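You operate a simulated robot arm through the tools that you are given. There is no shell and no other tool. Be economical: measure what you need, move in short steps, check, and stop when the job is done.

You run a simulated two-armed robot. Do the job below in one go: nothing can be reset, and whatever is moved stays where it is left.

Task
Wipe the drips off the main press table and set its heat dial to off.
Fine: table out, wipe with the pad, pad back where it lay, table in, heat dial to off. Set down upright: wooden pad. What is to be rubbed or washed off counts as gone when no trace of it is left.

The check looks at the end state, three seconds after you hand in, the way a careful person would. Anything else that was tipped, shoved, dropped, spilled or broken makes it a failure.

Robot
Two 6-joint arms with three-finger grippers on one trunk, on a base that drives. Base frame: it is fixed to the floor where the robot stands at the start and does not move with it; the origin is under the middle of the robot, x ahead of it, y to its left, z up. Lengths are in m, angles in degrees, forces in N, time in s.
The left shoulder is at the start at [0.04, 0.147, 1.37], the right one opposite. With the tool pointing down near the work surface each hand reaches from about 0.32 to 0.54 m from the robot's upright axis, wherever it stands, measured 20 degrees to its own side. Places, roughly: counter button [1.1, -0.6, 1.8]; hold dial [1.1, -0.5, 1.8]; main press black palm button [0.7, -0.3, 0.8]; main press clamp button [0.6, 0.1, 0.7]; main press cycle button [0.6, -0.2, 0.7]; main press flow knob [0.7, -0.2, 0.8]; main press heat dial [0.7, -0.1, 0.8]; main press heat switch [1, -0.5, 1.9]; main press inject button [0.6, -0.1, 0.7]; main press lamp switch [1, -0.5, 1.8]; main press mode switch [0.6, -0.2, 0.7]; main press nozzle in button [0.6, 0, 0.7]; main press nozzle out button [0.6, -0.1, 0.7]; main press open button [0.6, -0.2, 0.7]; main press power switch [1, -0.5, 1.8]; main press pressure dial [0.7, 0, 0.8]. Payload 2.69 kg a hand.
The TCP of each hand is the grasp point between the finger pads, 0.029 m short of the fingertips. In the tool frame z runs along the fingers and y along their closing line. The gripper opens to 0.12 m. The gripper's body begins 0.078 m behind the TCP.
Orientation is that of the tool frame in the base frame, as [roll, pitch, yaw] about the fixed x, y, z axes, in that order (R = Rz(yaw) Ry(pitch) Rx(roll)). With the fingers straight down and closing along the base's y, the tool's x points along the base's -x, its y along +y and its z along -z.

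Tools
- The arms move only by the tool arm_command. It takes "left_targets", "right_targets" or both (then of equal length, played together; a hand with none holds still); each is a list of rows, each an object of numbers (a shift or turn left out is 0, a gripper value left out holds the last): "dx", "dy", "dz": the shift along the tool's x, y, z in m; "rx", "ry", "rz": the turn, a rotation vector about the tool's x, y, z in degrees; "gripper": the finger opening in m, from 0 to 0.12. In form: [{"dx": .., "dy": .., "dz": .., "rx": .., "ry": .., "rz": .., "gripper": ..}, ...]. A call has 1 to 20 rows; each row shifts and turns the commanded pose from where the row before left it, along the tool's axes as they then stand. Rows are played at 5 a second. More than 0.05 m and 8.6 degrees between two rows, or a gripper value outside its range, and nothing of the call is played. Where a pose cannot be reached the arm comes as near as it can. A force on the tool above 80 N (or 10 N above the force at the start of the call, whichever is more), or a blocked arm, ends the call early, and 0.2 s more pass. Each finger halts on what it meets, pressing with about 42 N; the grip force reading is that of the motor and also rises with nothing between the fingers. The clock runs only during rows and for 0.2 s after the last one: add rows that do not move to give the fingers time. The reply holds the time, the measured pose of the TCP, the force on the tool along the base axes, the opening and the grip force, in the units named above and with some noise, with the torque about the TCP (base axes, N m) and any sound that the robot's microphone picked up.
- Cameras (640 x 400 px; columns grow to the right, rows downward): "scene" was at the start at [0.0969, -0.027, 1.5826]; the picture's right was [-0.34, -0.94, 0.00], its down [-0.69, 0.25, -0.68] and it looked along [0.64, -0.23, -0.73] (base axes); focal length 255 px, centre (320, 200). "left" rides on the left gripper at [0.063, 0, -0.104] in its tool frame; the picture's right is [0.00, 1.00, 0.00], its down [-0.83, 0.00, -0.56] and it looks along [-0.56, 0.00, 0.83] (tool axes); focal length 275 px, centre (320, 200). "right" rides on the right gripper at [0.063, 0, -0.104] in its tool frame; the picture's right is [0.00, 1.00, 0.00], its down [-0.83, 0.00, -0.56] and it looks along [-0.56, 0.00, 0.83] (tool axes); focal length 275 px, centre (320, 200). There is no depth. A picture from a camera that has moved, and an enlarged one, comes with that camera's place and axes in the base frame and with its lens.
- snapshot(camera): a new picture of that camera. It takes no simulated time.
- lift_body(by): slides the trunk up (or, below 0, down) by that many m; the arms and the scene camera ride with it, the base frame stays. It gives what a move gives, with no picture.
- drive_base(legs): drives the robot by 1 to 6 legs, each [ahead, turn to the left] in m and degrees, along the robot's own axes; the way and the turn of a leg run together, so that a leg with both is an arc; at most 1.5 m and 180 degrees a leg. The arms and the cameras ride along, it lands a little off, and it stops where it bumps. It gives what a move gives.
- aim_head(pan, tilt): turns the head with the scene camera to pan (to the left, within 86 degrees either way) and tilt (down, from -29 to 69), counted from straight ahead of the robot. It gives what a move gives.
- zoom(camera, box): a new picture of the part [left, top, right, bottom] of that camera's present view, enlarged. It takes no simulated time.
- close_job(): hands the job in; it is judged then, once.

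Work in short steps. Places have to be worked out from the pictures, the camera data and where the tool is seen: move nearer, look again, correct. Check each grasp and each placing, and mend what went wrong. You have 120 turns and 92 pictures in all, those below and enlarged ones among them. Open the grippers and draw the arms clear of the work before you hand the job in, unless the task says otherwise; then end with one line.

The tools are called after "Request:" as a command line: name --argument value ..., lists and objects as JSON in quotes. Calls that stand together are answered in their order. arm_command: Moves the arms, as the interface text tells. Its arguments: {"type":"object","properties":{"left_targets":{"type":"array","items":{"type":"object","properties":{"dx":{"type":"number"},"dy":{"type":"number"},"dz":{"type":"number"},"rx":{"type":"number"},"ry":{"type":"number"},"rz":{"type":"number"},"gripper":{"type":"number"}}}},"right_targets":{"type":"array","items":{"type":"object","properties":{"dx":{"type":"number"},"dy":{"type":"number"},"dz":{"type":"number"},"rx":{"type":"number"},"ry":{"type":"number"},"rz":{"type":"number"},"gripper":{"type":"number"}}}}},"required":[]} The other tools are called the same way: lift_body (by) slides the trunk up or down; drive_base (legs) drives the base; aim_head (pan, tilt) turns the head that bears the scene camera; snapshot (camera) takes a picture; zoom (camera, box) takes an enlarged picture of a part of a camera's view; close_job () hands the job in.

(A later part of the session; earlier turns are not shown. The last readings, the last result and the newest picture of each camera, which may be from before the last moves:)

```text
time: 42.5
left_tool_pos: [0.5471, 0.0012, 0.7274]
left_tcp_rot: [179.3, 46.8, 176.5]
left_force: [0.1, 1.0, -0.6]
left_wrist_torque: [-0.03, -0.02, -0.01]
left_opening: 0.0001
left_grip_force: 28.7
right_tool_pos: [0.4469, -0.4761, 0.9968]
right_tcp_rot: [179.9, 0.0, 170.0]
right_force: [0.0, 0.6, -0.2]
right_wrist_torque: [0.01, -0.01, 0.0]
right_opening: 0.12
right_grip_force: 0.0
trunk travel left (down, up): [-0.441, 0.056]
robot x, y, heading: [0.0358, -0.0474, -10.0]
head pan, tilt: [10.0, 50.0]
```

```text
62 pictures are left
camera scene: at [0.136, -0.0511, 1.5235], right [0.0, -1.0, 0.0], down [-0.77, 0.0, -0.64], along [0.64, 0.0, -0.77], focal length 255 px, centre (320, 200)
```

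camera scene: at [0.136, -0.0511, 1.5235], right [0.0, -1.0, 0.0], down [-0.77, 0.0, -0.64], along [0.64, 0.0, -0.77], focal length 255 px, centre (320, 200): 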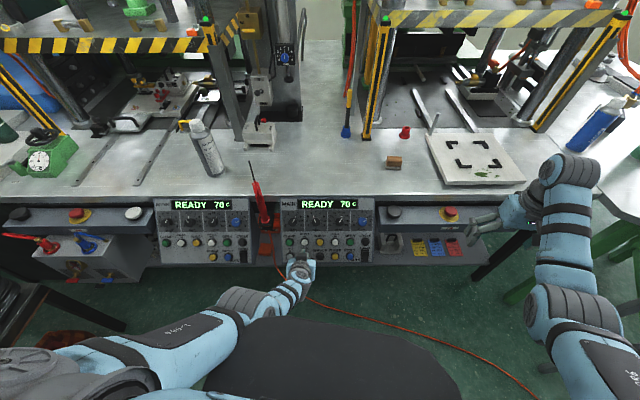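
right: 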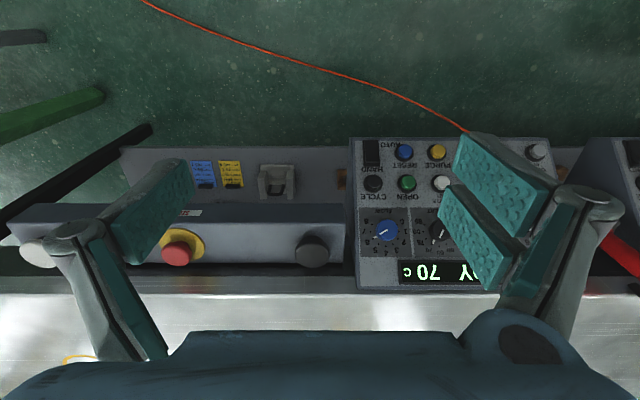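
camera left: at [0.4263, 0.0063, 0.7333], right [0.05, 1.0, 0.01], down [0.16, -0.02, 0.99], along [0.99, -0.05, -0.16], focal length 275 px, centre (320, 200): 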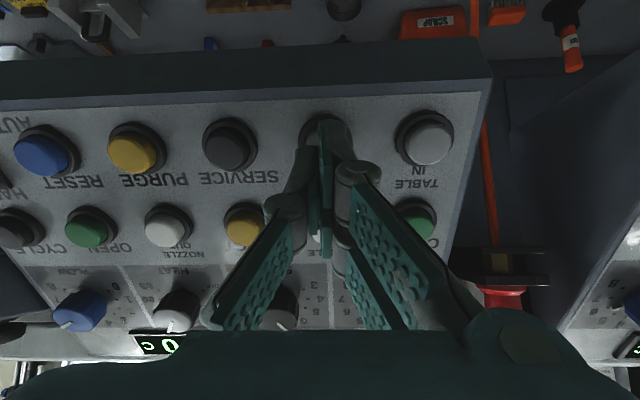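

The table is out and READY again. Drips ≈(0.74,-0.59), pad ≈(0.85,-0.325); a good stand is about (0.36,-0.30) heading 0. First back away from the panel 0.25 m.

Request:
drive_base --legs '[[-0.25, 0]]'

Request:
lift_body --by 0.056

Request:
arm_command --left_targets '[{"ry": 7.8}, {"ry": 7.8}, {"ry": 7.8}, {"ry": 7.8}, {"ry": 7.8}, {"ry": 7.8}, {"dz": -0.05, "dy": 0.03}, {"dz": -0.05, "dy": 0.03}, {"dz": -0.05, "dy": 0.03}, {"dz": -0.05}, {"dz": -0.05}, {}]' --right_targets '[{"dy": 0.04}, {"dy": 0.04}, {"dy": 0.02}, {}, {}, {}, {}, {}, {}, {}, {}, {}]'

Request:
aim_head --pan -10 --tilt 40

Request:
snapshot --camera "scene"

```text
time: 44.3
left_tool_pos: [0.3023, 0.0432, 0.727]
left_tcp_rot: [179.2, 46.6, 176.4]
left_force: [0.1, -0.2, 0.2]
left_wrist_torque: [0.02, 0.0, 0.01]
left_opening: 0.0
left_grip_force: 29.2
right_tool_pos: [0.2053, -0.4344, 0.9963]
right_tcp_rot: [180.0, -0.2, 169.8]
right_force: [0.0, -0.4, 0.2]
right_wrist_torque: [0.01, 0.03, -0.01]
right_opening: 0.1197
right_grip_force: 0.0
trunk travel left (down, up): [-0.441, 0.056]
robot x, y, heading: [-0.208, -0.0036, -10.4]
head pan, tilt: [10.0, 50.0]
```

```text
time: 45.3
left_tool_pos: [0.3017, 0.0432, 0.7826]
left_tcp_rot: [179.2, 46.8, 176.5]
left_force: [0.2, -0.2, 0.1]
left_wrist_torque: [-0.03, -0.02, 0.02]
left_opening: 0.0
left_grip_force: 28.6
right_tool_pos: [0.2018, -0.4331, 1.0531]
right_tcp_rot: [179.9, 0.0, 169.7]
right_force: [0.8, -0.7, 0.0]
right_wrist_torque: [0.0, -0.02, 0.0]
right_opening: 0.1197
right_grip_force: 0.1
trunk travel left (down, up): [-0.497, 0.0]
robot x, y, heading: [-0.2042, -0.0063, -10.2]
head pan, tilt: [10.0, 50.0]
```

```text
refused: row 7 steps farther than a row can; nothing moved
```

```text
time: 46.1
left_tool_pos: [0.3006, 0.0446, 0.7822]
left_tcp_rot: [179.2, 46.8, 176.6]
left_force: [-0.4, -0.4, 0.2]
left_wrist_torque: [0.0, -0.01, -0.01]
left_opening: 0.0
left_grip_force: 28.3
right_tool_pos: [0.2036, -0.434, 1.0518]
right_tcp_rot: [179.9, 0.0, 169.8]
right_force: [-0.1, -0.1, 0.8]
right_wrist_torque: [-0.03, -0.01, 0.01]
right_opening: 0.12
right_grip_force: 0.0
trunk travel left (down, up): [-0.497, 0.0]
robot x, y, heading: [-0.2069, -0.0055, -9.8]
head pan, tilt: [-10.0, 40.0]
```

```text
61 pictures are left
camera scene: at [-0.1055, -0.0364, 1.5925], right [-0.35, -0.94, 0.0], down [-0.6, 0.22, -0.77], along [0.72, -0.26, -0.64], focal length 255 px, centre (320, 200)
```

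scene: 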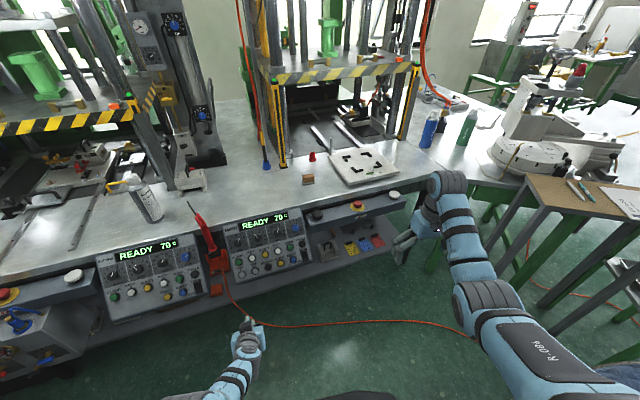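

Retry the left hand un-tilt and lift with smaller rows.

Request:
arm_command --left_targets '[{"ry": 7.8}, {"ry": 7.8}, {"ry": 7.8}, {"ry": 7.8}, {"ry": 7.8}, {"ry": 7.8}, {"dz": -0.04, "dy": 0.025}, {"dz": -0.04, "dy": 0.025}, {"dz": -0.04, "dy": 0.025}, {"dz": -0.045}, {"dz": -0.045}, {"dz": -0.045}, {}]' --right_targets '[{"dy": 0.04}, {"dy": 0.04}, {"dy": 0.02}, {}, {}, {}, {}, {}, {}, {}, {}, {}, {}]'

```text
time: 48.9
left_tool_pos: [0.2879, 0.1189, 1.0172]
left_tcp_rot: [178.2, 4.6, 178.3]
left_force: [0.7, -0.2, 0.1]
left_wrist_torque: [0.0, -0.01, 0.03]
left_opening: 0.0001
left_grip_force: 27.9
left hand out of reach, approached as far as the arm can: row 1, 4, 5, 6, 11, 12
right_tool_pos: [0.2333, -0.3423, 1.0403]
right_tcp_rot: [180.0, 0.0, 169.8]
right_force: [0.6, -0.2, -1.2]
right_wrist_torque: [0.0, -0.01, 0.03]
right_opening: 0.1202
right_grip_force: 0.1
right hand out of reach, approached as far as the arm can: row 1, 2
trunk travel left (down, up): [-0.497, 0.0]
robot x, y, heading: [-0.2073, -0.0045, -10.1]
head pan, tilt: [-10.0, 40.0]
```

Drive: turn right 20°, ahead 0.48 m, turn left 30° back to heading ≈0.

Request:
drive_base --legs '[[0, -20], [0.48, 0], [0, 30]]'

Request:
aim_head --pan -20 --tilt 50

Request:
snapshot --camera "scene"

Request:
snapshot --camera "right"

```text
time: 54.3
left_tool_pos: [0.6732, -0.0402, 1.0172]
left_tcp_rot: [178.1, 4.7, -171.8]
left_force: [0.7, -0.3, 0.0]
left_wrist_torque: [-0.03, 0.02, -0.02]
left_opening: 0.0
left_grip_force: 28.5
right_tool_pos: [0.7, -0.5028, 1.0403]
right_tcp_rot: [179.9, 0.0, 179.8]
right_force: [0.1, 0.3, -0.8]
right_wrist_torque: [0.01, -0.04, -0.02]
right_opening: 0.1203
right_grip_force: 0.0
trunk travel left (down, up): [-0.497, 0.0]
robot x, y, heading: [0.2037, -0.2443, -0.0]
head pan, tilt: [-10.0, 40.0]
```

```text
time: 55.0
left_tool_pos: [0.673, -0.0408, 1.0169]
left_tcp_rot: [178.2, 4.7, -171.9]
left_force: [-0.2, 0.3, 1.0]
left_wrist_torque: [0.0, -0.01, -0.03]
left_opening: 0.0002
left_grip_force: 28.2
right_tool_pos: [0.7002, -0.503, 1.0402]
right_tcp_rot: [179.9, 0.0, 179.7]
right_force: [-0.8, 0.0, 0.5]
right_wrist_torque: [-0.01, 0.01, 0.0]
right_opening: 0.1203
right_grip_force: 0.0
trunk travel left (down, up): [-0.497, 0.0]
robot x, y, heading: [0.2057, -0.2484, -0.3]
head pan, tilt: [-20.0, 50.0]
```

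```text
60 pictures are left
camera scene: at [0.3009, -0.273, 1.5785], right [-0.35, -0.94, 0.0], down [-0.72, 0.27, -0.64], along [0.6, -0.22, -0.77], focal length 255 px, centre (320, 200)
```

scene: 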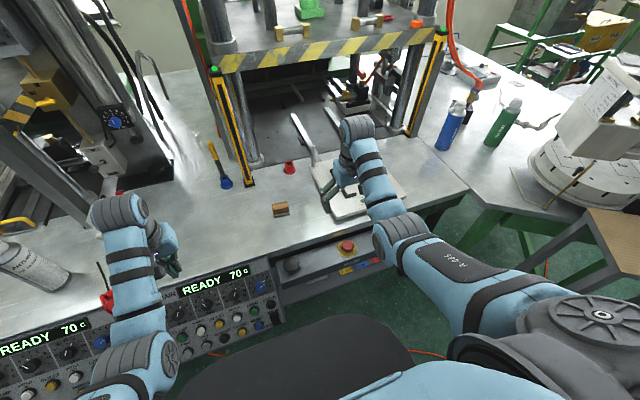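

```text
59 pictures are left
camera right: at [0.6368, -0.5034, 1.1443], right [0.0, 1.0, 0.0], down [0.83, 0.0, 0.56], along [0.56, 0.0, -0.83], focal length 275 px, centre (320, 200)
```

right: 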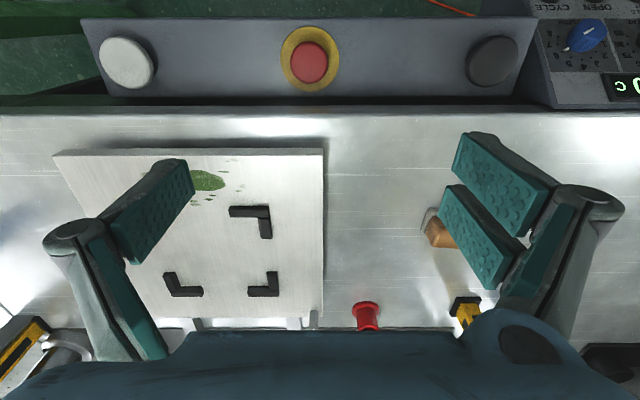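

Excellent view: pad near (0.86,-0.35), drips near (0.765,-0.608), post at the platen's far left corner (~(0.97,-0.51)). I drive ahead 0.12 m carefully.

Request:
drive_base --legs '[[0.12, 0]]'

```text
time: 56.3
left_tool_pos: [0.7855, -0.0413, 1.0209]
left_tcp_rot: [178.3, 5.1, -171.8]
left_force: [-0.3, -0.4, 0.4]
left_wrist_torque: [-0.03, -0.06, -0.02]
left_opening: 0.0
left_grip_force: 28.6
right_tool_pos: [0.8121, -0.5034, 1.0445]
right_tcp_rot: [180.0, 0.6, 179.7]
right_force: [-0.3, -0.4, 0.3]
right_wrist_torque: [0.0, -0.07, -0.02]
right_opening: 0.1197
right_grip_force: 0.1
trunk travel left (down, up): [-0.497, 0.0]
robot x, y, heading: [0.3291, -0.246, -0.1]
head pan, tilt: [-20.0, 50.0]
```

No bump. Move the right hand over the pad at the same height and look.

Request:
arm_command --right_targets '[{"dy": 0.04}, {"dy": 0.04}, {"dy": 0.04}, {"dy": 0.04}, {}]'

Request:
snapshot --camera "right"

Request:
snapshot --camera "scene"

```text
time: 57.5
left_tool_pos: [0.793, -0.0414, 1.0168]
left_tcp_rot: [178.2, 4.7, -171.8]
left_force: [0.7, -0.3, -0.7]
left_wrist_torque: [0.01, 0.0, -0.01]
left_opening: 0.0
left_grip_force: 29.0
right_tool_pos: [0.8214, -0.3454, 1.0418]
right_tcp_rot: [180.0, 0.0, 179.6]
right_force: [-0.9, 0.1, 0.1]
right_wrist_torque: [0.0, 0.02, 0.03]
right_opening: 0.1197
right_grip_force: 0.0
trunk travel left (down, up): [-0.497, 0.0]
robot x, y, heading: [0.3286, -0.2462, -0.2]
head pan, tilt: [-20.0, 50.0]
```

```text
58 pictures are left
camera right: at [0.7578, -0.3447, 1.1448], right [0.0, 1.0, 0.0], down [0.83, 0.0, 0.56], along [0.56, 0.0, -0.83], focal length 275 px, centre (320, 200)
```

right: 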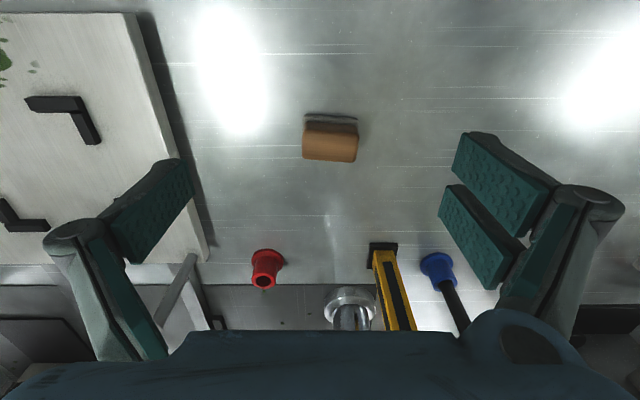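

```text
57 pictures are left
camera scene: at [0.4217, -0.2731, 1.5784], right [-0.35, -0.94, 0.0], down [-0.72, 0.27, -0.64], along [0.6, -0.22, -0.77], focal length 255 px, centre (320, 200)
```

scene: 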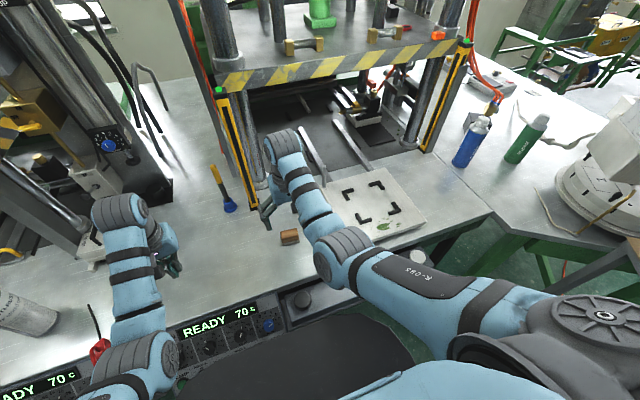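

Pad center ≈(0.858,-0.335), ~5 cm long along y, turned about 4–5°. Move above it, rotate to match, and descend part-way for a second look.

Request:
arm_command --right_targets '[{"dx": -0.036, "dy": 0.009}, {"dz": 0.035, "rz": 4.5}, {"dz": 0.035}, {}, {}]'

Request:
snapshot --camera "right"

```text
time: 58.7
left_tool_pos: [0.7934, -0.0407, 1.0147]
left_tcp_rot: [178.2, 4.6, -171.8]
left_force: [0.7, 0.0, 0.4]
left_wrist_torque: [-0.02, 0.02, -0.01]
left_opening: 0.0001
left_grip_force: 28.5
right_tool_pos: [0.856, -0.3357, 0.9707]
right_tcp_rot: [-180.0, 0.1, 175.2]
right_force: [0.3, 0.0, 0.2]
right_wrist_torque: [0.01, -0.01, 0.01]
right_opening: 0.1199
right_grip_force: 0.1
trunk travel left (down, up): [-0.497, 0.0]
robot x, y, heading: [0.3283, -0.2519, -0.4]
head pan, tilt: [-20.0, 50.0]
```

```text
56 pictures are left
camera right: at [0.7929, -0.3314, 1.0748], right [0.08, 1.0, 0.0], down [0.83, -0.07, 0.56], along [0.55, -0.04, -0.83], focal length 275 px, centre (320, 200)
```

right: 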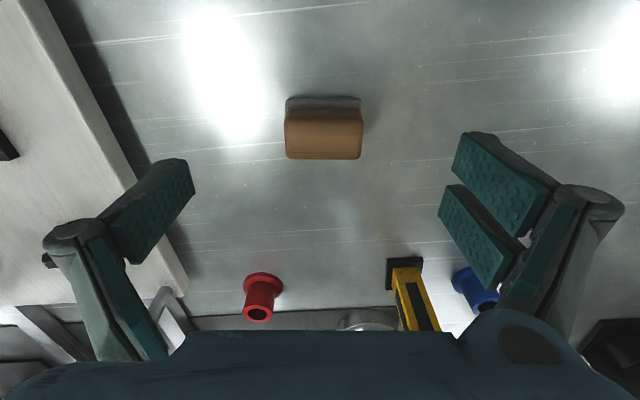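

Zoom on the pad to read its shape.

Request:
zoom --camera "right" --box '[264, 80, 384, 170]'

```text
4.44 times, centred on (324, 125) of right
camera zoom: at [0.7929, -0.3314, 1.0748], right [0.08, 1.0, 0.0], down [0.83, -0.07, 0.56], along [0.55, -0.04, -0.83], focal length 1224 px, centre (302, 533)
```

zoom: 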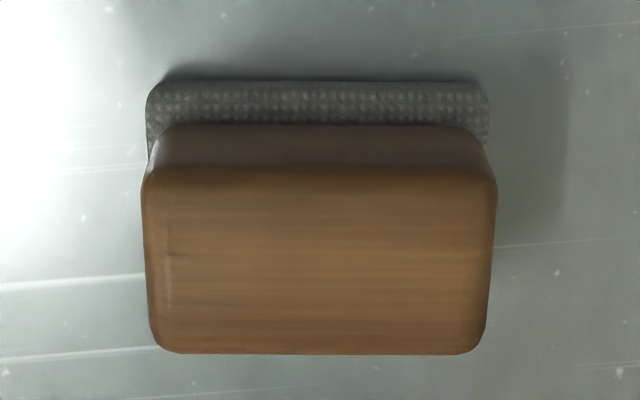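

Wood handle ~5 cm long on a felt base; TCP is centred over it. Descend 6 cm and look.

Request:
arm_command --right_targets '[{"dz": 0.03, "dx": -0.002, "dy": 0.002}, {"dz": 0.03}, {}, {}]'

Request:
snapshot --camera "right"

```text
time: 59.7
left_tool_pos: [0.7946, -0.0406, 1.0176]
left_tcp_rot: [178.2, 4.6, -171.8]
left_force: [0.0, 0.9, -0.8]
left_wrist_torque: [0.04, -0.02, 0.02]
left_opening: 0.0
left_grip_force: 28.1
right_tool_pos: [0.8393, -0.3402, 0.9277]
right_tcp_rot: [179.9, 0.0, 175.2]
right_force: [0.0, -0.3, -0.8]
right_wrist_torque: [0.02, 0.03, 0.0]
right_opening: 0.1199
right_grip_force: 0.0
right hand out of reach, approached as far as the arm can: row 1, 2
trunk travel left (down, up): [-0.497, 0.0]
robot x, y, heading: [0.3282, -0.2474, -0.3]
head pan, tilt: [-20.0, 50.0]
```

```text
54 pictures are left
camera right: at [0.7765, -0.3361, 1.0323], right [0.08, 1.0, 0.0], down [0.83, -0.07, 0.56], along [0.55, -0.04, -0.83], focal length 275 px, centre (320, 200)
```

right: 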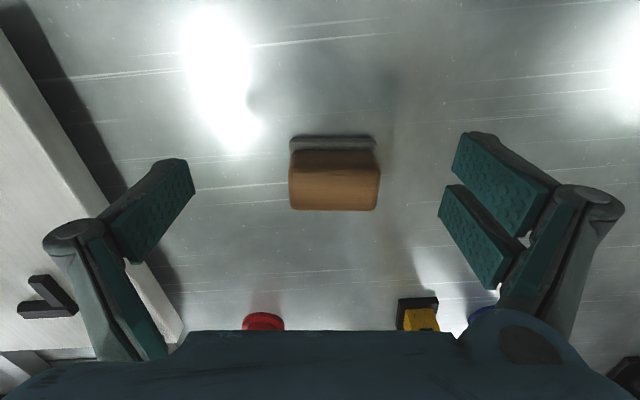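

Triangulating three views gives pad top at ≈(0.873,-0.333,0.868), lower and farther than thought. I raise the hand, drive 0.06 m ahead, and lower the trunk 0.08 m to gain reach.

Request:
arm_command --right_targets '[{"dz": -0.04}, {"dz": -0.04}, {}]'

Request:
drive_base --legs '[[0.06, 0]]'

Request:
lift_body --by -0.08

Request:
snapshot --camera "right"

```text
time: 60.5
left_tool_pos: [0.7937, -0.0413, 1.016]
left_tcp_rot: [178.2, 4.6, -171.8]
left_force: [-0.1, -0.5, 0.2]
left_wrist_torque: [0.0, -0.04, 0.01]
left_opening: 0.0
left_grip_force: 28.5
right_tool_pos: [0.84, -0.3412, 1.0087]
right_tcp_rot: [-179.9, 0.1, 175.2]
right_force: [0.6, -0.2, -0.4]
right_wrist_torque: [-0.03, -0.01, 0.0]
right_opening: 0.12
right_grip_force: 0.0
trunk travel left (down, up): [-0.497, 0.0]
robot x, y, heading: [0.3255, -0.2501, -0.2]
head pan, tilt: [-20.0, 50.0]
```

```text
time: 61.6
left_tool_pos: [0.835, -0.0449, 1.0249]
left_tcp_rot: [178.1, 5.6, -172.1]
left_force: [-0.1, -0.6, -0.8]
left_wrist_torque: [-0.02, 0.0, 0.01]
left_opening: 0.0
left_grip_force: 28.5
right_tool_pos: [0.8831, -0.344, 1.0155]
right_tcp_rot: [179.9, 0.8, 175.1]
right_force: [0.4, -0.1, -0.8]
right_wrist_torque: [-0.02, 0.0, 0.0]
right_opening: 0.1199
right_grip_force: 0.1
trunk travel left (down, up): [-0.497, 0.0]
robot x, y, heading: [0.3834, -0.2476, 0.0]
head pan, tilt: [-20.0, 50.0]
stopped in leg 1: the robot was blocked; the commanded pose is now the measured one
```

```text
time: 62.8
left_tool_pos: [0.8362, -0.0418, 0.9437]
left_tcp_rot: [178.3, 5.6, -172.0]
left_force: [0.2, -0.4, -1.1]
left_wrist_torque: [0.01, 0.01, -0.01]
left_opening: 0.0001
left_grip_force: 28.2
right_tool_pos: [0.8831, -0.3411, 0.9364]
right_tcp_rot: [179.9, 1.0, 175.3]
right_force: [-0.5, -0.1, -0.4]
right_wrist_torque: [0.0, -0.01, 0.0]
right_opening: 0.1202
right_grip_force: 0.0
trunk travel left (down, up): [-0.417, 0.08]
robot x, y, heading: [0.3836, -0.2466, 0.2]
head pan, tilt: [-20.0, 50.0]
```

```text
53 pictures are left
camera right: at [0.8188, -0.3371, 1.0395], right [0.08, 1.0, 0.0], down [0.82, -0.07, 0.57], along [0.57, -0.04, -0.82], focal length 275 px, centre (320, 200)
```

right: 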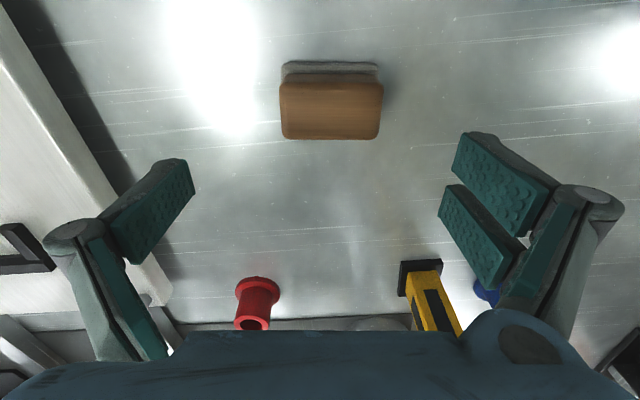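

The base touched something at x≈0.383; I back off 1 cm. Pad re-measures to (0.871,-0.334), consistent.

Request:
drive_base --legs '[[-0.012, 0]]'

Request:
arm_command --right_targets '[{"dz": 0.02, "dy": 0.007}, {"dz": 0.02}, {}, {}]'

Request:
snapshot --camera "right"

```text
time: 63.6
left_tool_pos: [0.8375, -0.0414, 0.9375]
left_tcp_rot: [178.1, 4.6, -172.0]
left_force: [-0.5, 0.0, 1.1]
left_wrist_torque: [0.01, 0.02, -0.01]
left_opening: 0.0001
left_grip_force: 28.7
right_tool_pos: [0.8854, -0.3416, 0.9294]
right_tcp_rot: [-180.0, -0.1, 175.2]
right_force: [0.3, 0.5, -0.1]
right_wrist_torque: [-0.01, -0.02, 0.03]
right_opening: 0.1199
right_grip_force: 0.0
trunk travel left (down, up): [-0.417, 0.08]
robot x, y, heading: [0.3748, -0.2489, 0.3]
head pan, tilt: [-20.0, 50.0]
```

```text
time: 64.6
left_tool_pos: [0.8388, -0.0418, 0.9377]
left_tcp_rot: [178.1, 4.7, -171.9]
left_force: [-0.1, -0.5, 0.4]
left_wrist_torque: [0.0, 0.0, 0.0]
left_opening: 0.0
left_grip_force: 28.0
right_tool_pos: [0.8863, -0.3347, 0.8896]
right_tcp_rot: [180.0, 0.0, 175.2]
right_force: [-0.2, 0.5, 0.6]
right_wrist_torque: [-0.01, 0.0, 0.02]
right_opening: 0.12
right_grip_force: 0.1
trunk travel left (down, up): [-0.417, 0.08]
robot x, y, heading: [0.3707, -0.2499, 0.3]
head pan, tilt: [-20.0, 50.0]
```

```text
52 pictures are left
camera right: at [0.8232, -0.3291, 0.993], right [0.08, 1.0, 0.0], down [0.83, -0.07, 0.56], along [0.55, -0.04, -0.83], focal length 275 px, centre (320, 200)
```

right: 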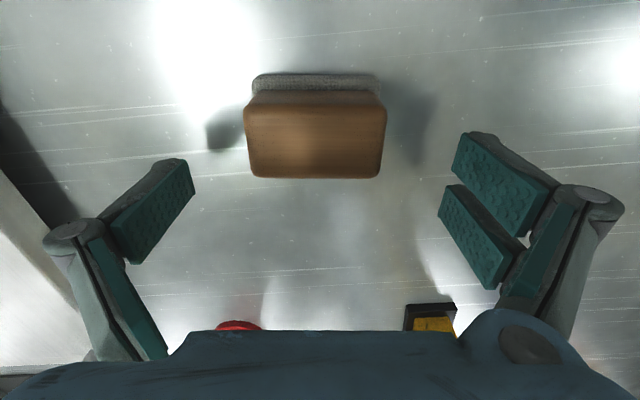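

Pad centre ≈(0.867,-0.334,~0.88). Shift back 1.8 cm, then descend a bit and look again.

Request:
arm_command --right_targets '[{"dx": 0.018}, {"dz": 0.012}, {}, {}]'

Request:
snapshot --camera "right"

Request:
zoom --camera "scene" --box '[220, 160, 380, 260]'

```text
time: 65.6
left_tool_pos: [0.839, -0.041, 0.9366]
left_tcp_rot: [178.2, 4.6, -172.0]
left_force: [-0.1, 0.1, 0.1]
left_wrist_torque: [-0.02, 0.01, 0.01]
left_opening: 0.0
left_grip_force: 28.5
right_tool_pos: [0.8682, -0.3331, 0.877]
right_tcp_rot: [-180.0, 0.0, 175.2]
right_force: [0.1, 0.4, -0.2]
right_wrist_torque: [0.01, -0.01, 0.01]
right_opening: 0.1201
right_grip_force: 0.1
trunk travel left (down, up): [-0.417, 0.08]
robot x, y, heading: [0.377, -0.2505, -0.0]
head pan, tilt: [-20.0, 50.0]
```

```text
51 pictures are left
camera right: at [0.8053, -0.3276, 0.981], right [0.08, 1.0, 0.0], down [0.83, -0.07, 0.56], along [0.55, -0.04, -0.83], focal length 275 px, centre (320, 200)
```

right: 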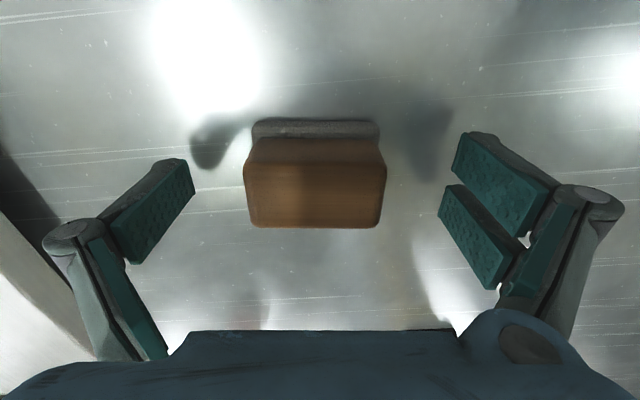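

```text
4.00 times, centred on (300, 210) of scene
camera zoom: at [0.467, -0.2729, 1.4992], right [-0.34, -0.94, 0.0], down [-0.72, 0.26, -0.64], along [0.6, -0.22, -0.77], focal length 1018 px, centre (400, 160)
```

zoom: 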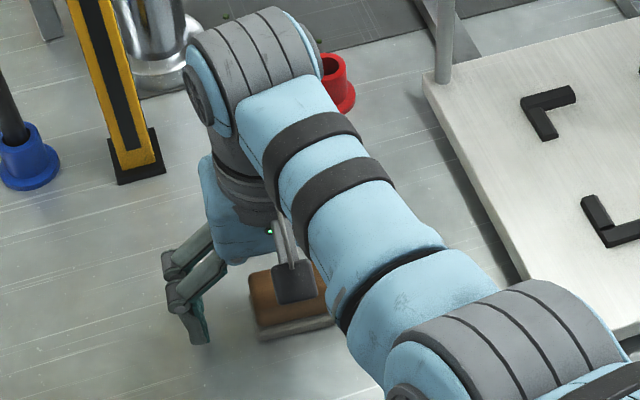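

Fingers straddle the handle, tips ~1.5 cm above the table, handle centred on the TCP. Lower 5 mm and close.

Request:
arm_command --right_targets '[{"dz": 0.005}, {"gripper": 0.06}, {}, {"gripper": 0.03}, {}, {}, {}]'

Request:
snapshot --camera "right"

```text
time: 67.2
left_tool_pos: [0.8355, -0.0415, 0.938]
left_tcp_rot: [178.3, 4.8, -171.9]
left_force: [-0.4, 0.7, 0.3]
left_wrist_torque: [-0.01, -0.01, -0.01]
left_opening: 0.0001
left_grip_force: 28.7
right_tool_pos: [0.8673, -0.3324, 0.8776]
right_tcp_rot: [180.0, 0.6, 175.2]
right_force: [13.6, -1.4, 52.0]
right_wrist_torque: [0.7, 0.32, -0.21]
right_opening: 0.0594
right_grip_force: 41.9
trunk travel left (down, up): [-0.417, 0.08]
robot x, y, heading: [0.3735, -0.2472, 0.1]
head pan, tilt: [-20.0, 50.0]
```

```text
49 pictures are left
camera right: at [0.804, -0.327, 0.9802], right [0.08, 1.0, 0.0], down [0.82, -0.07, 0.57], along [0.56, -0.04, -0.82], focal length 275 px, centre (320, 200)
```

right: 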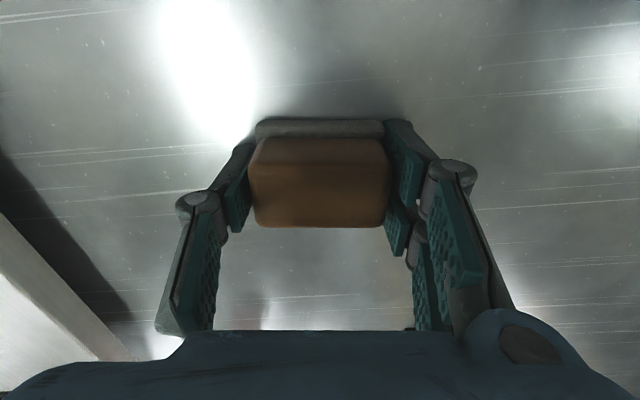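

Gripped (opening 0.059), but the fingertips press the table (52 N) — table is at ≈0.848. I'll open slightly, raise 1.6 cm, and regrip higher so the felt sticks out below the fingers.

Request:
arm_command --right_targets '[{"gripper": 0.08}, {}, {"dz": -0.016}, {"gripper": 0.03}, {}, {}, {}]'

Request:
snapshot --camera "right"

```text
time: 68.8
left_tool_pos: [0.8388, -0.0417, 0.9365]
left_tcp_rot: [178.2, 4.6, -171.9]
left_force: [0.1, -0.2, -0.9]
left_wrist_torque: [-0.02, 0.0, -0.01]
left_opening: 0.0
left_grip_force: 28.6
right_tool_pos: [0.8682, -0.3334, 0.8887]
right_tcp_rot: [180.0, 0.1, 175.2]
right_force: [-0.1, -0.4, -0.3]
right_wrist_torque: [-0.04, 0.04, -0.02]
right_opening: 0.0593
right_grip_force: 42.0
trunk travel left (down, up): [-0.417, 0.08]
robot x, y, heading: [0.3731, -0.2454, 0.3]
head pan, tilt: [-20.0, 50.0]
```

```text
48 pictures are left
camera right: at [0.8051, -0.3275, 0.992], right [0.08, 1.0, 0.0], down [0.83, -0.07, 0.56], along [0.55, -0.04, -0.83], focal length 275 px, centre (320, 200)
```

right: 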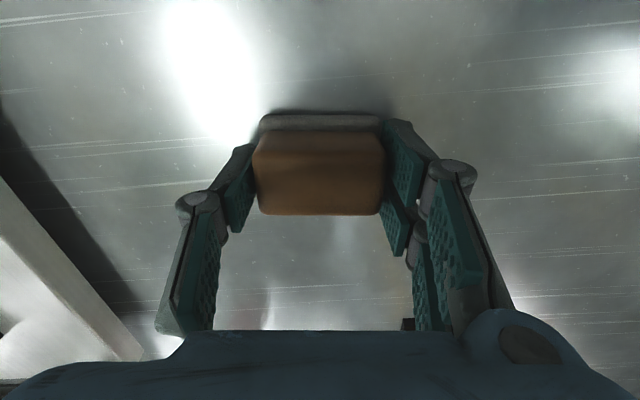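

Firm grip, force-free, resting pose recorded: TCP (0.868,-0.333,0.8887), yaw 175.2. Lift 12 cm, move back then right toward the platen.

Request:
arm_command --right_targets '[{"dz": -0.04}, {"dz": -0.04}, {"dz": -0.04}, {"dx": 0.045, "dy": -0.004}, {"dx": 0.045, "dy": -0.004}, {"dy": -0.045, "dx": -0.004}, {"dy": -0.045, "dx": -0.004}, {"dy": -0.045, "dx": -0.004}, {}]'

Request:
snapshot --camera "right"

Request:
snapshot --camera "scene"

```text
time: 70.8
left_tool_pos: [0.8391, -0.0411, 0.9362]
left_tcp_rot: [178.0, 4.6, -171.8]
left_force: [-0.9, -0.3, 0.1]
left_wrist_torque: [-0.01, 0.02, 0.01]
left_opening: 0.0
left_grip_force: 28.4
right_tool_pos: [0.8486, -0.443, 0.9382]
right_tcp_rot: [180.0, 0.0, 175.2]
right_force: [0.1, -0.5, -0.5]
right_wrist_torque: [-0.01, 0.01, 0.01]
right_opening: 0.059
right_grip_force: 42.3
right hand out of reach, approached as far as the arm can: row 3, 4, 5, 6, 7, 8
trunk travel left (down, up): [-0.417, 0.08]
robot x, y, heading: [0.3745, -0.2478, 0.3]
head pan, tilt: [-20.0, 50.0]
```

```text
47 pictures are left
camera right: at [0.7861, -0.4381, 1.042], right [0.08, 1.0, 0.0], down [0.83, -0.07, 0.56], along [0.55, -0.04, -0.83], focal length 275 px, centre (320, 200)
```

right: 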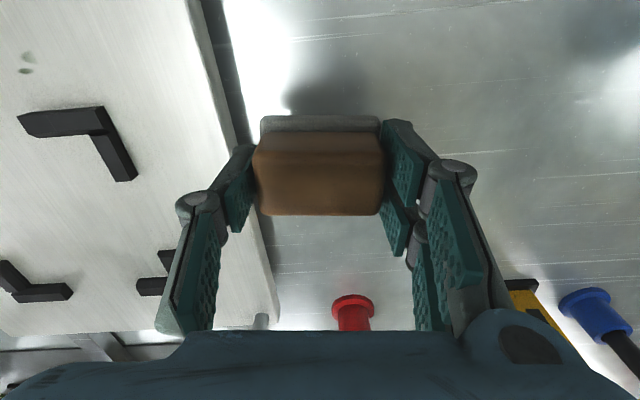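

```text
46 pictures are left
camera scene: at [0.4673, -0.2724, 1.4992], right [-0.34, -0.94, 0.0], down [-0.72, 0.26, -0.64], along [0.6, -0.22, -0.77], focal length 255 px, centre (320, 200)
```

scene: 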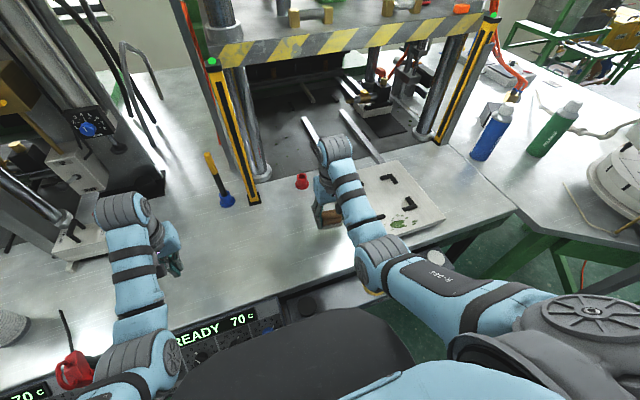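

The arm is at its inner limit again; raise the trunk 0.08 and back up 0.1 m to work over the platen's front.

Request:
lift_body --by 0.08

Request:
drive_base --legs '[[-0.09, 0]]'

Request:
arm_command --right_targets '[{"dy": -0.04}, {"dy": -0.04}, {}, {}]'

Request:
snapshot --camera "right"

```text
time: 71.9
left_tool_pos: [0.8384, -0.0403, 1.0161]
left_tcp_rot: [178.2, 4.6, -172.0]
left_force: [-0.1, -0.1, -0.3]
left_wrist_torque: [0.0, 0.02, 0.0]
left_opening: 0.0
left_grip_force: 28.7
right_tool_pos: [0.8476, -0.4425, 1.018]
right_tcp_rot: [-180.0, 0.0, 175.2]
right_force: [-0.1, 0.1, -1.5]
right_wrist_torque: [-0.01, 0.0, 0.01]
right_opening: 0.0593
right_grip_force: 42.2
trunk travel left (down, up): [-0.497, 0.0]
robot x, y, heading: [0.3744, -0.2484, 0.3]
head pan, tilt: [-20.0, 50.0]
```

```text
time: 73.0
left_tool_pos: [0.7573, -0.0416, 1.0111]
left_tcp_rot: [178.2, 4.1, -171.9]
left_force: [1.0, 0.0, 0.0]
left_wrist_torque: [0.01, 0.08, 0.04]
left_opening: 0.0002
left_grip_force: 29.1
right_tool_pos: [0.7685, -0.4432, 1.0134]
right_tcp_rot: [-179.9, -0.6, 175.2]
right_force: [1.8, -0.4, -0.7]
right_wrist_torque: [0.01, 0.06, -0.01]
right_opening: 0.0592
right_grip_force: 42.5
trunk travel left (down, up): [-0.497, 0.0]
robot x, y, heading: [0.2839, -0.2486, 0.2]
head pan, tilt: [-20.0, 50.0]
```

```text
time: 74.0
left_tool_pos: [0.748, -0.041, 1.0169]
left_tcp_rot: [178.2, 4.7, -171.8]
left_force: [0.6, 0.1, -0.5]
left_wrist_torque: [0.0, -0.02, 0.02]
left_opening: 0.0
left_grip_force: 28.8
right_tool_pos: [0.7522, -0.5225, 1.0174]
right_tcp_rot: [180.0, 0.1, 175.1]
right_force: [0.3, -0.2, -0.8]
right_wrist_torque: [0.0, -0.03, 0.0]
right_opening: 0.0592
right_grip_force: 42.1
trunk travel left (down, up): [-0.497, 0.0]
robot x, y, heading: [0.2835, -0.25, 0.1]
head pan, tilt: [-20.0, 50.0]
```

```text
45 pictures are left
camera right: at [0.6891, -0.5175, 1.1219], right [0.08, 1.0, 0.0], down [0.83, -0.07, 0.56], along [0.56, -0.04, -0.83], focal length 275 px, centre (320, 200)
```

right: 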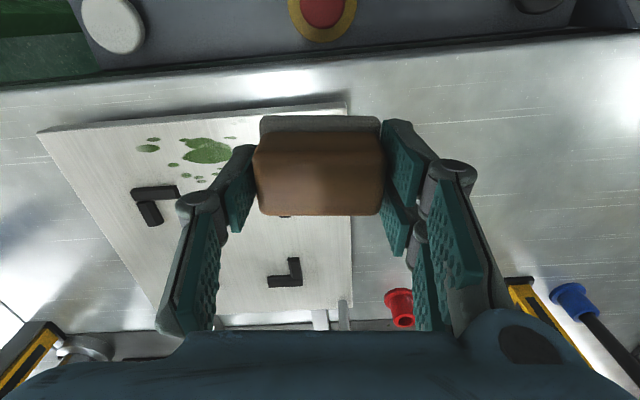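

Platen top ≈0.87, drips span x 0.774–0.825, y −0.69…−0.605, in front of two black brackets (x ≥ 0.826). For reach I turn right 30° and go ahead 0.11 m.

Request:
drive_base --legs '[[0, -30], [0.11, 0]]'

Request:
snapshot --camera "scene"

```text
time: 76.6
left_tool_pos: [0.8433, -0.3292, 1.0188]
left_tcp_rot: [177.9, 4.9, 159.5]
left_force: [-0.7, -0.1, 0.3]
left_wrist_torque: [-0.02, -0.04, 0.0]
left_opening: 0.0001
left_grip_force: 28.2
right_tool_pos: [0.6132, -0.7521, 1.014]
right_tcp_rot: [179.8, 0.1, 146.7]
right_force: [0.0, 0.5, 1.3]
right_wrist_torque: [-0.04, -0.01, 0.01]
right_opening: 0.0594
right_grip_force: 41.6
trunk travel left (down, up): [-0.497, 0.0]
robot x, y, heading: [0.3389, -0.277, -27.8]
head pan, tilt: [-20.0, 50.0]
stopped in leg 2: the robot was blocked; the commanded pose is now the measured one
```

```text
44 pictures are left
camera scene: at [0.357, -0.3451, 1.583], right [-0.74, -0.67, -0.03], down [-0.49, 0.57, -0.66], along [0.46, -0.48, -0.75], focal length 255 px, centre (320, 200)
```

scene: 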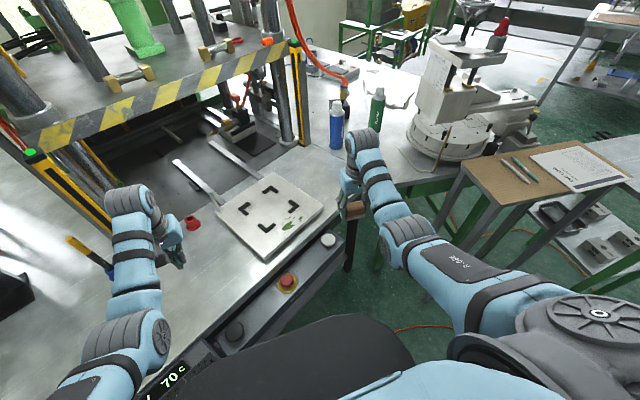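

Blocked by a base corner. I'll relocate: back 0.1 m, turn right 32°, ahead 0.17 m, turn left 60°, to end near (0.34,-0.38) heading 0.

Request:
drive_base --legs '[[-0.1, 0], [0, -32], [0.17, 0], [0, 60]]'

```text
time: 83.0
left_tool_pos: [0.8261, -0.1823, 1.0064]
left_tcp_rot: [178.3, 3.7, -172.7]
left_force: [0.3, -0.1, 0.0]
left_wrist_torque: [0.01, 0.04, 0.02]
left_opening: 0.0001
left_grip_force: 28.2
right_tool_pos: [0.8202, -0.6641, 1.0082]
right_tcp_rot: [-179.6, -0.9, 174.4]
right_force: [0.1, 0.9, 0.4]
right_wrist_torque: [0.01, -0.02, -0.01]
right_opening: 0.0592
right_grip_force: 42.0
trunk travel left (down, up): [-0.497, 0.0]
robot x, y, heading: [0.3414, -0.3847, 0.2]
head pan, tilt: [-20.0, 50.0]
```

Good stand. Square the pad to the platen, lower the trunk 5 cm, then look before touching down.

Request:
arm_command --right_targets '[{"dx": 0.037, "dy": 0.0155}, {"rz": -5.5}, {}]'

Request:
lift_body --by -0.05

Request:
snapshot --camera "right"

Request:
zoom --camera "scene" --box '[270, 130, 430, 230]'

```text
time: 83.8
left_tool_pos: [0.8279, -0.181, 1.0052]
left_tcp_rot: [178.4, 3.6, -172.8]
left_force: [-0.5, 0.8, 0.1]
left_wrist_torque: [-0.02, -0.01, 0.01]
left_opening: 0.0001
left_grip_force: 28.4
right_tool_pos: [0.7942, -0.6455, 0.9983]
right_tcp_rot: [-179.7, -0.9, 179.9]
right_force: [-0.6, -0.2, 0.0]
right_wrist_torque: [0.0, 0.06, 0.0]
right_opening: 0.0594
right_grip_force: 41.7
right hand out of reach, approached as far as the arm can: row 1
trunk travel left (down, up): [-0.497, 0.0]
robot x, y, heading: [0.3381, -0.3817, 0.2]
head pan, tilt: [-20.0, 50.0]
```

```text
time: 84.8
left_tool_pos: [0.826, -0.1817, 0.9565]
left_tcp_rot: [178.4, 3.7, -172.9]
left_force: [0.7, -0.7, 0.5]
left_wrist_torque: [0.03, -0.01, -0.01]
left_opening: 0.0
left_grip_force: 29.0
right_tool_pos: [0.7931, -0.6445, 0.9491]
right_tcp_rot: [-179.6, -0.9, 179.9]
right_force: [-0.1, -0.4, 0.3]
right_wrist_torque: [0.0, 0.0, 0.0]
right_opening: 0.0592
right_grip_force: 42.3
trunk travel left (down, up): [-0.447, 0.05]
robot x, y, heading: [0.3425, -0.3814, 0.3]
head pan, tilt: [-20.0, 50.0]
```

```text
43 pictures are left
camera right: at [0.7322, -0.6454, 1.0539], right [0.0, 1.0, -0.01], down [0.84, 0.01, 0.54], along [0.54, 0.0, -0.84], focal length 275 px, centre (320, 200)
```

right: 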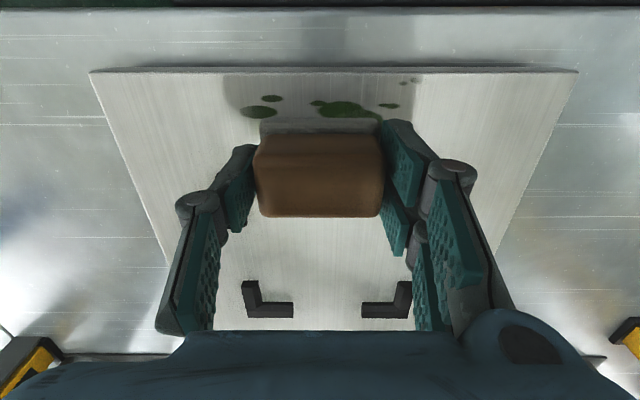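

```text
4.00 times, centred on (350, 180) of scene
camera zoom: at [0.4351, -0.4093, 1.5292], right [-0.34, -0.94, 0.0], down [-0.72, 0.26, -0.64], along [0.6, -0.22, -0.77], focal length 1018 px, centre (200, 280)
```

zoom: 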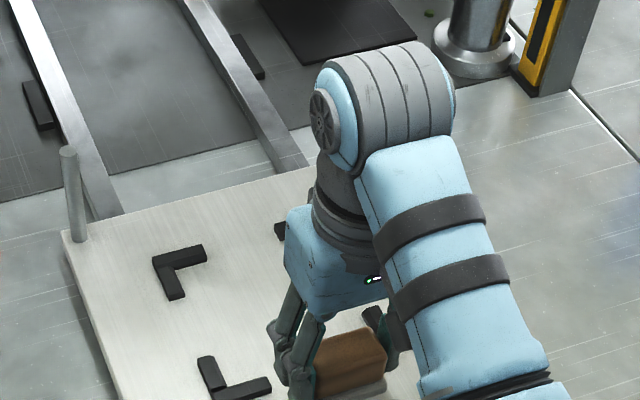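

Now level the tool, shift back 1 cm and descend in small steps until contact.

Request:
arm_command --right_targets '[{"dx": 0.008, "ry": -0.9, "rx": -0.4}, {"dz": 0.02}, {"dz": 0.01}, {}]'

```text
time: 85.8
left_tool_pos: [0.8239, -0.1809, 0.9583]
left_tcp_rot: [178.5, 3.8, -172.8]
left_force: [-0.3, -0.3, -0.1]
left_wrist_torque: [-0.03, -0.02, -0.02]
left_opening: 0.0
left_grip_force: 28.4
right_tool_pos: [0.786, -0.6458, 0.9197]
right_tcp_rot: [-179.9, 0.4, 179.8]
right_force: [0.6, -3.4, 33.2]
right_wrist_torque: [-0.08, 0.44, 0.03]
right_opening: 0.0594
right_grip_force: 41.7
right hand out of reach, approached as far as the arm can: row 1
trunk travel left (down, up): [-0.447, 0.05]
robot x, y, heading: [0.3394, -0.3832, 0.5]
head pan, tilt: [-20.0, 50.0]
```

Contact at TCP z≈0.920 (33 N). Ease 1.5 mm and run the first strokes along y.

Request:
arm_command --right_targets '[{"dz": -0.0015}, {"dy": -0.02}, {"dy": -0.02}, {"dy": -0.015}, {"dy": 0.02}, {"dy": 0.02}, {"dy": 0.02}, {"dy": 0.02}, {"dy": 0.02}, {"dy": 0.012}, {}]'

Request:
snapshot --camera "right"

```text
time: 88.2
left_tool_pos: [0.8233, -0.1818, 0.9577]
left_tcp_rot: [178.3, 3.8, -172.8]
left_force: [-0.2, 0.3, 0.1]
left_wrist_torque: [0.01, 0.02, -0.03]
left_opening: 0.0002
left_grip_force: 28.6
right_tool_pos: [0.7851, -0.5898, 0.9208]
right_tcp_rot: [179.9, 0.3, 179.9]
right_force: [-0.8, -6.0, 23.2]
right_wrist_torque: [-0.44, 0.09, 0.0]
right_opening: 0.0591
right_grip_force: 41.6
trunk travel left (down, up): [-0.447, 0.05]
robot x, y, heading: [0.3429, -0.3826, 0.2]
head pan, tilt: [-20.0, 50.0]
```

```text
41 pictures are left
camera right: at [0.722, -0.5894, 1.0232], right [0.0, 1.0, 0.0], down [0.83, 0.0, 0.56], along [0.56, 0.0, -0.83], focal length 275 px, centre (320, 200)
```

right: 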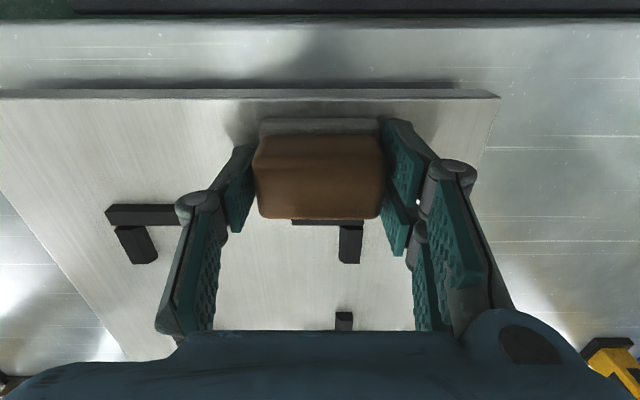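

Most traces are gone. Second strokes: one 1 cm farther (toward the brackets), one nearer the front edge.

Request:
arm_command --right_targets '[{"dx": -0.01}, {"dy": -0.02}, {"dy": -0.02}, {"dy": -0.02}, {"dy": -0.02}, {"dy": -0.02}, {"dy": -0.015}, {"dx": 0.013}, {"dx": 0.012}, {"dy": 0.02}, {"dy": 0.02}, {"dy": 0.02}, {"dy": 0.02}, {"dy": 0.02}, {"dy": 0.02}, {}]'

Request:
arm_command --right_targets '[{"dz": -0.04}, {"dz": -0.04}, {"dy": 0.045}, {"dy": 0.045}, {}]'

Request:
snapshot --camera "right"

Request:
zoom --camera "scene" --box '[260, 130, 460, 255]'

```text
time: 91.6
left_tool_pos: [0.8226, -0.1821, 0.9589]
left_tcp_rot: [178.4, 3.9, -172.8]
left_force: [0.0, -0.1, 0.2]
left_wrist_torque: [-0.03, 0.01, 0.01]
left_opening: 0.0
left_grip_force: 28.7
right_tool_pos: [0.7694, -0.5849, 0.9172]
right_tcp_rot: [179.9, 0.2, 179.9]
right_force: [-0.2, -7.8, 28.3]
right_wrist_torque: [-0.42, -0.04, -0.04]
right_opening: 0.0593
right_grip_force: 42.0
trunk travel left (down, up): [-0.447, 0.05]
robot x, y, heading: [0.342, -0.3826, 0.3]
head pan, tilt: [-20.0, 50.0]
```

```text
time: 92.8
left_tool_pos: [0.8261, -0.1828, 0.9576]
left_tcp_rot: [178.3, 3.7, -172.8]
left_force: [0.1, -1.1, 0.9]
left_wrist_torque: [0.08, -0.01, 0.0]
left_opening: 0.0001
left_grip_force: 28.4
right_tool_pos: [0.8038, -0.4933, 0.9578]
right_tcp_rot: [179.9, 0.0, 179.9]
right_force: [-0.3, -0.7, -0.4]
right_wrist_torque: [-0.01, 0.0, 0.01]
right_opening: 0.0589
right_grip_force: 42.4
right hand out of reach, approached as far as the arm can: row 1, 2
trunk travel left (down, up): [-0.447, 0.05]
robot x, y, heading: [0.3432, -0.3822, 0.1]
head pan, tilt: [-20.0, 50.0]
```

```text
40 pictures are left
camera right: at [0.7423, -0.4935, 1.0609], right [0.0, 1.0, 0.0], down [0.83, 0.0, 0.56], along [0.56, 0.0, -0.83], focal length 275 px, centre (320, 200)
```

right: 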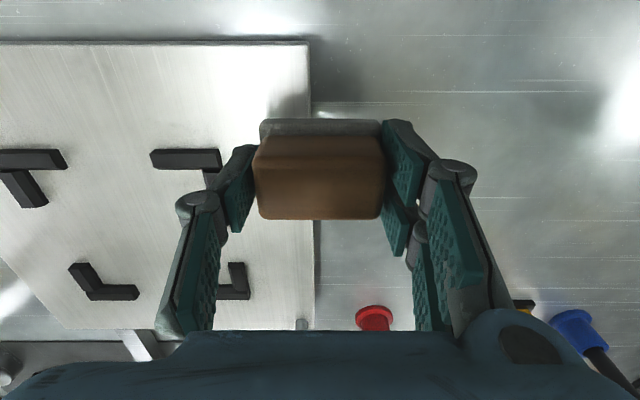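

```text
3.20 times, centred on (360, 192) of scene
camera zoom: at [0.4355, -0.4104, 1.5295], right [-0.34, -0.94, 0.0], down [-0.72, 0.26, -0.64], along [0.6, -0.22, -0.77], focal length 815 px, centre (192, 224)
```

zoom: 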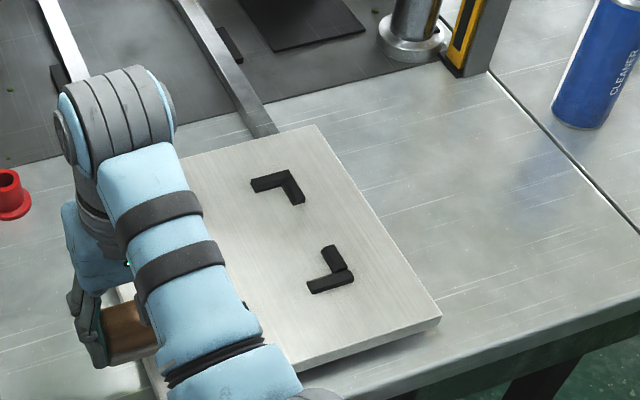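

Looks clean; zoom to check for faint traces.

Request:
zoom --camera "right" --box '[0, 30, 320, 230]'

```text
2.00 times, centred on (160, 130) of right
camera zoom: at [0.7423, -0.4935, 1.0609], right [0.0, 1.0, 0.0], down [0.83, 0.0, 0.56], along [0.56, 0.0, -0.83], focal length 551 px, centre (640, 340)
```

zoom: 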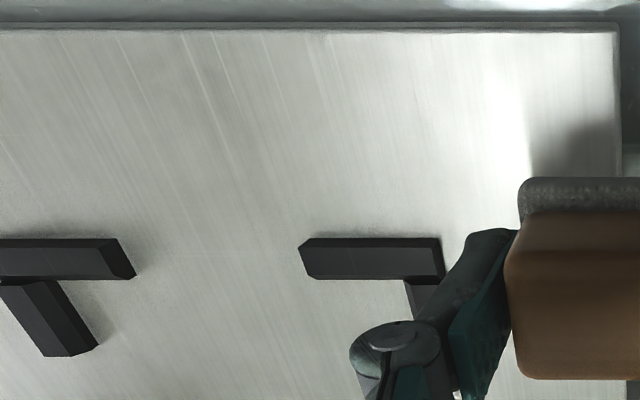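

Platen is clean. Return the pad: first shift the left hand out of the way, nudge base 0.028 m ahead.

Request:
arm_command --left_targets '[{"dy": 0.04}, {"dy": 0.04}, {"dy": 0.03}, {}]' --right_targets '[{"dy": 0.04}, {"dy": 0.04}, {"dy": 0.04}, {"dy": 0.03}]'

Request:
drive_base --legs '[[0.028, 0]]'

```text
time: 93.8
left_tool_pos: [0.8104, -0.0713, 0.9579]
left_tcp_rot: [178.4, 3.6, -172.8]
left_force: [0.4, -0.3, 0.0]
left_wrist_torque: [0.0, -0.06, -0.02]
left_opening: 0.0
left_grip_force: 28.2
right_tool_pos: [0.8429, -0.388, 0.945]
right_tcp_rot: [179.9, 0.0, 179.8]
right_force: [0.2, 0.5, -0.6]
right_wrist_torque: [0.0, 0.04, 0.0]
right_opening: 0.0593
right_grip_force: 42.1
right hand out of reach, approached as far as the arm can: row 2, 3, 4
trunk travel left (down, up): [-0.447, 0.05]
robot x, y, heading: [0.3428, -0.383, 0.0]
head pan, tilt: [-20.0, 50.0]
```

```text
time: 94.6
left_tool_pos: [0.8338, -0.0721, 0.9632]
left_tcp_rot: [178.4, 3.9, -172.8]
left_force: [-0.6, -0.9, 1.3]
left_wrist_torque: [0.0, -0.05, 0.03]
left_opening: 0.0
left_grip_force: 28.5
right_tool_pos: [0.8645, -0.3899, 0.9471]
right_tcp_rot: [-180.0, 0.1, 179.9]
right_force: [-0.7, -1.0, -0.9]
right_wrist_torque: [-0.07, -0.03, 0.02]
right_opening: 0.0589
right_grip_force: 42.1
trunk travel left (down, up): [-0.447, 0.05]
robot x, y, heading: [0.367, -0.3858, 0.3]
head pan, tilt: [-20.0, 50.0]
```

Past the platen edge; descend 3 cm while shifting to the recorded spot and restoring the yaw.

Request:
arm_command --right_targets '[{"dz": 0.02, "dy": 0.015}, {"dz": 0.01, "dy": 0.02}, {"dy": 0.02}, {"rz": 4.7}, {}, {}]'

```text
time: 96.0
left_tool_pos: [0.8382, -0.0718, 0.9606]
left_tcp_rot: [178.4, 3.6, -172.8]
left_force: [-0.5, 0.6, -0.2]
left_wrist_torque: [-0.01, 0.01, 0.0]
left_opening: 0.0002
left_grip_force: 28.2
right_tool_pos: [0.8634, -0.3818, 0.9216]
right_tcp_rot: [179.8, -0.3, 175.2]
right_force: [-0.1, 0.6, -0.7]
right_wrist_torque: [-0.03, 0.0, -0.01]
right_opening: 0.0593
right_grip_force: 41.2
right hand out of reach, approached as far as the arm can: row 1, 2, 3
trunk travel left (down, up): [-0.447, 0.05]
robot x, y, heading: [0.3671, -0.3836, 0.2]
head pan, tilt: [-20.0, 50.0]
```

The right hand can't cross the centreline; turn the base left 7° after backing 1.5 cm so the hand swings over the spot.

Request:
drive_base --legs '[[-0.015, 0], [0, 7]]'

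```text
time: 97.3
left_tool_pos: [0.784, -0.0188, 0.9609]
left_tcp_rot: [178.3, 3.6, -165.8]
left_force: [0.4, 0.2, 0.3]
left_wrist_torque: [-0.01, -0.01, 0.03]
left_opening: 0.0
left_grip_force: 28.6
right_tool_pos: [0.845, -0.323, 0.921]
right_tcp_rot: [179.9, -0.3, -177.7]
right_force: [0.3, 0.4, -0.9]
right_wrist_torque: [-0.02, 0.0, -0.02]
right_opening: 0.0593
right_grip_force: 41.2
trunk travel left (down, up): [-0.447, 0.05]
robot x, y, heading: [0.3553, -0.3816, 6.9]
head pan, tilt: [-20.0, 50.0]
```

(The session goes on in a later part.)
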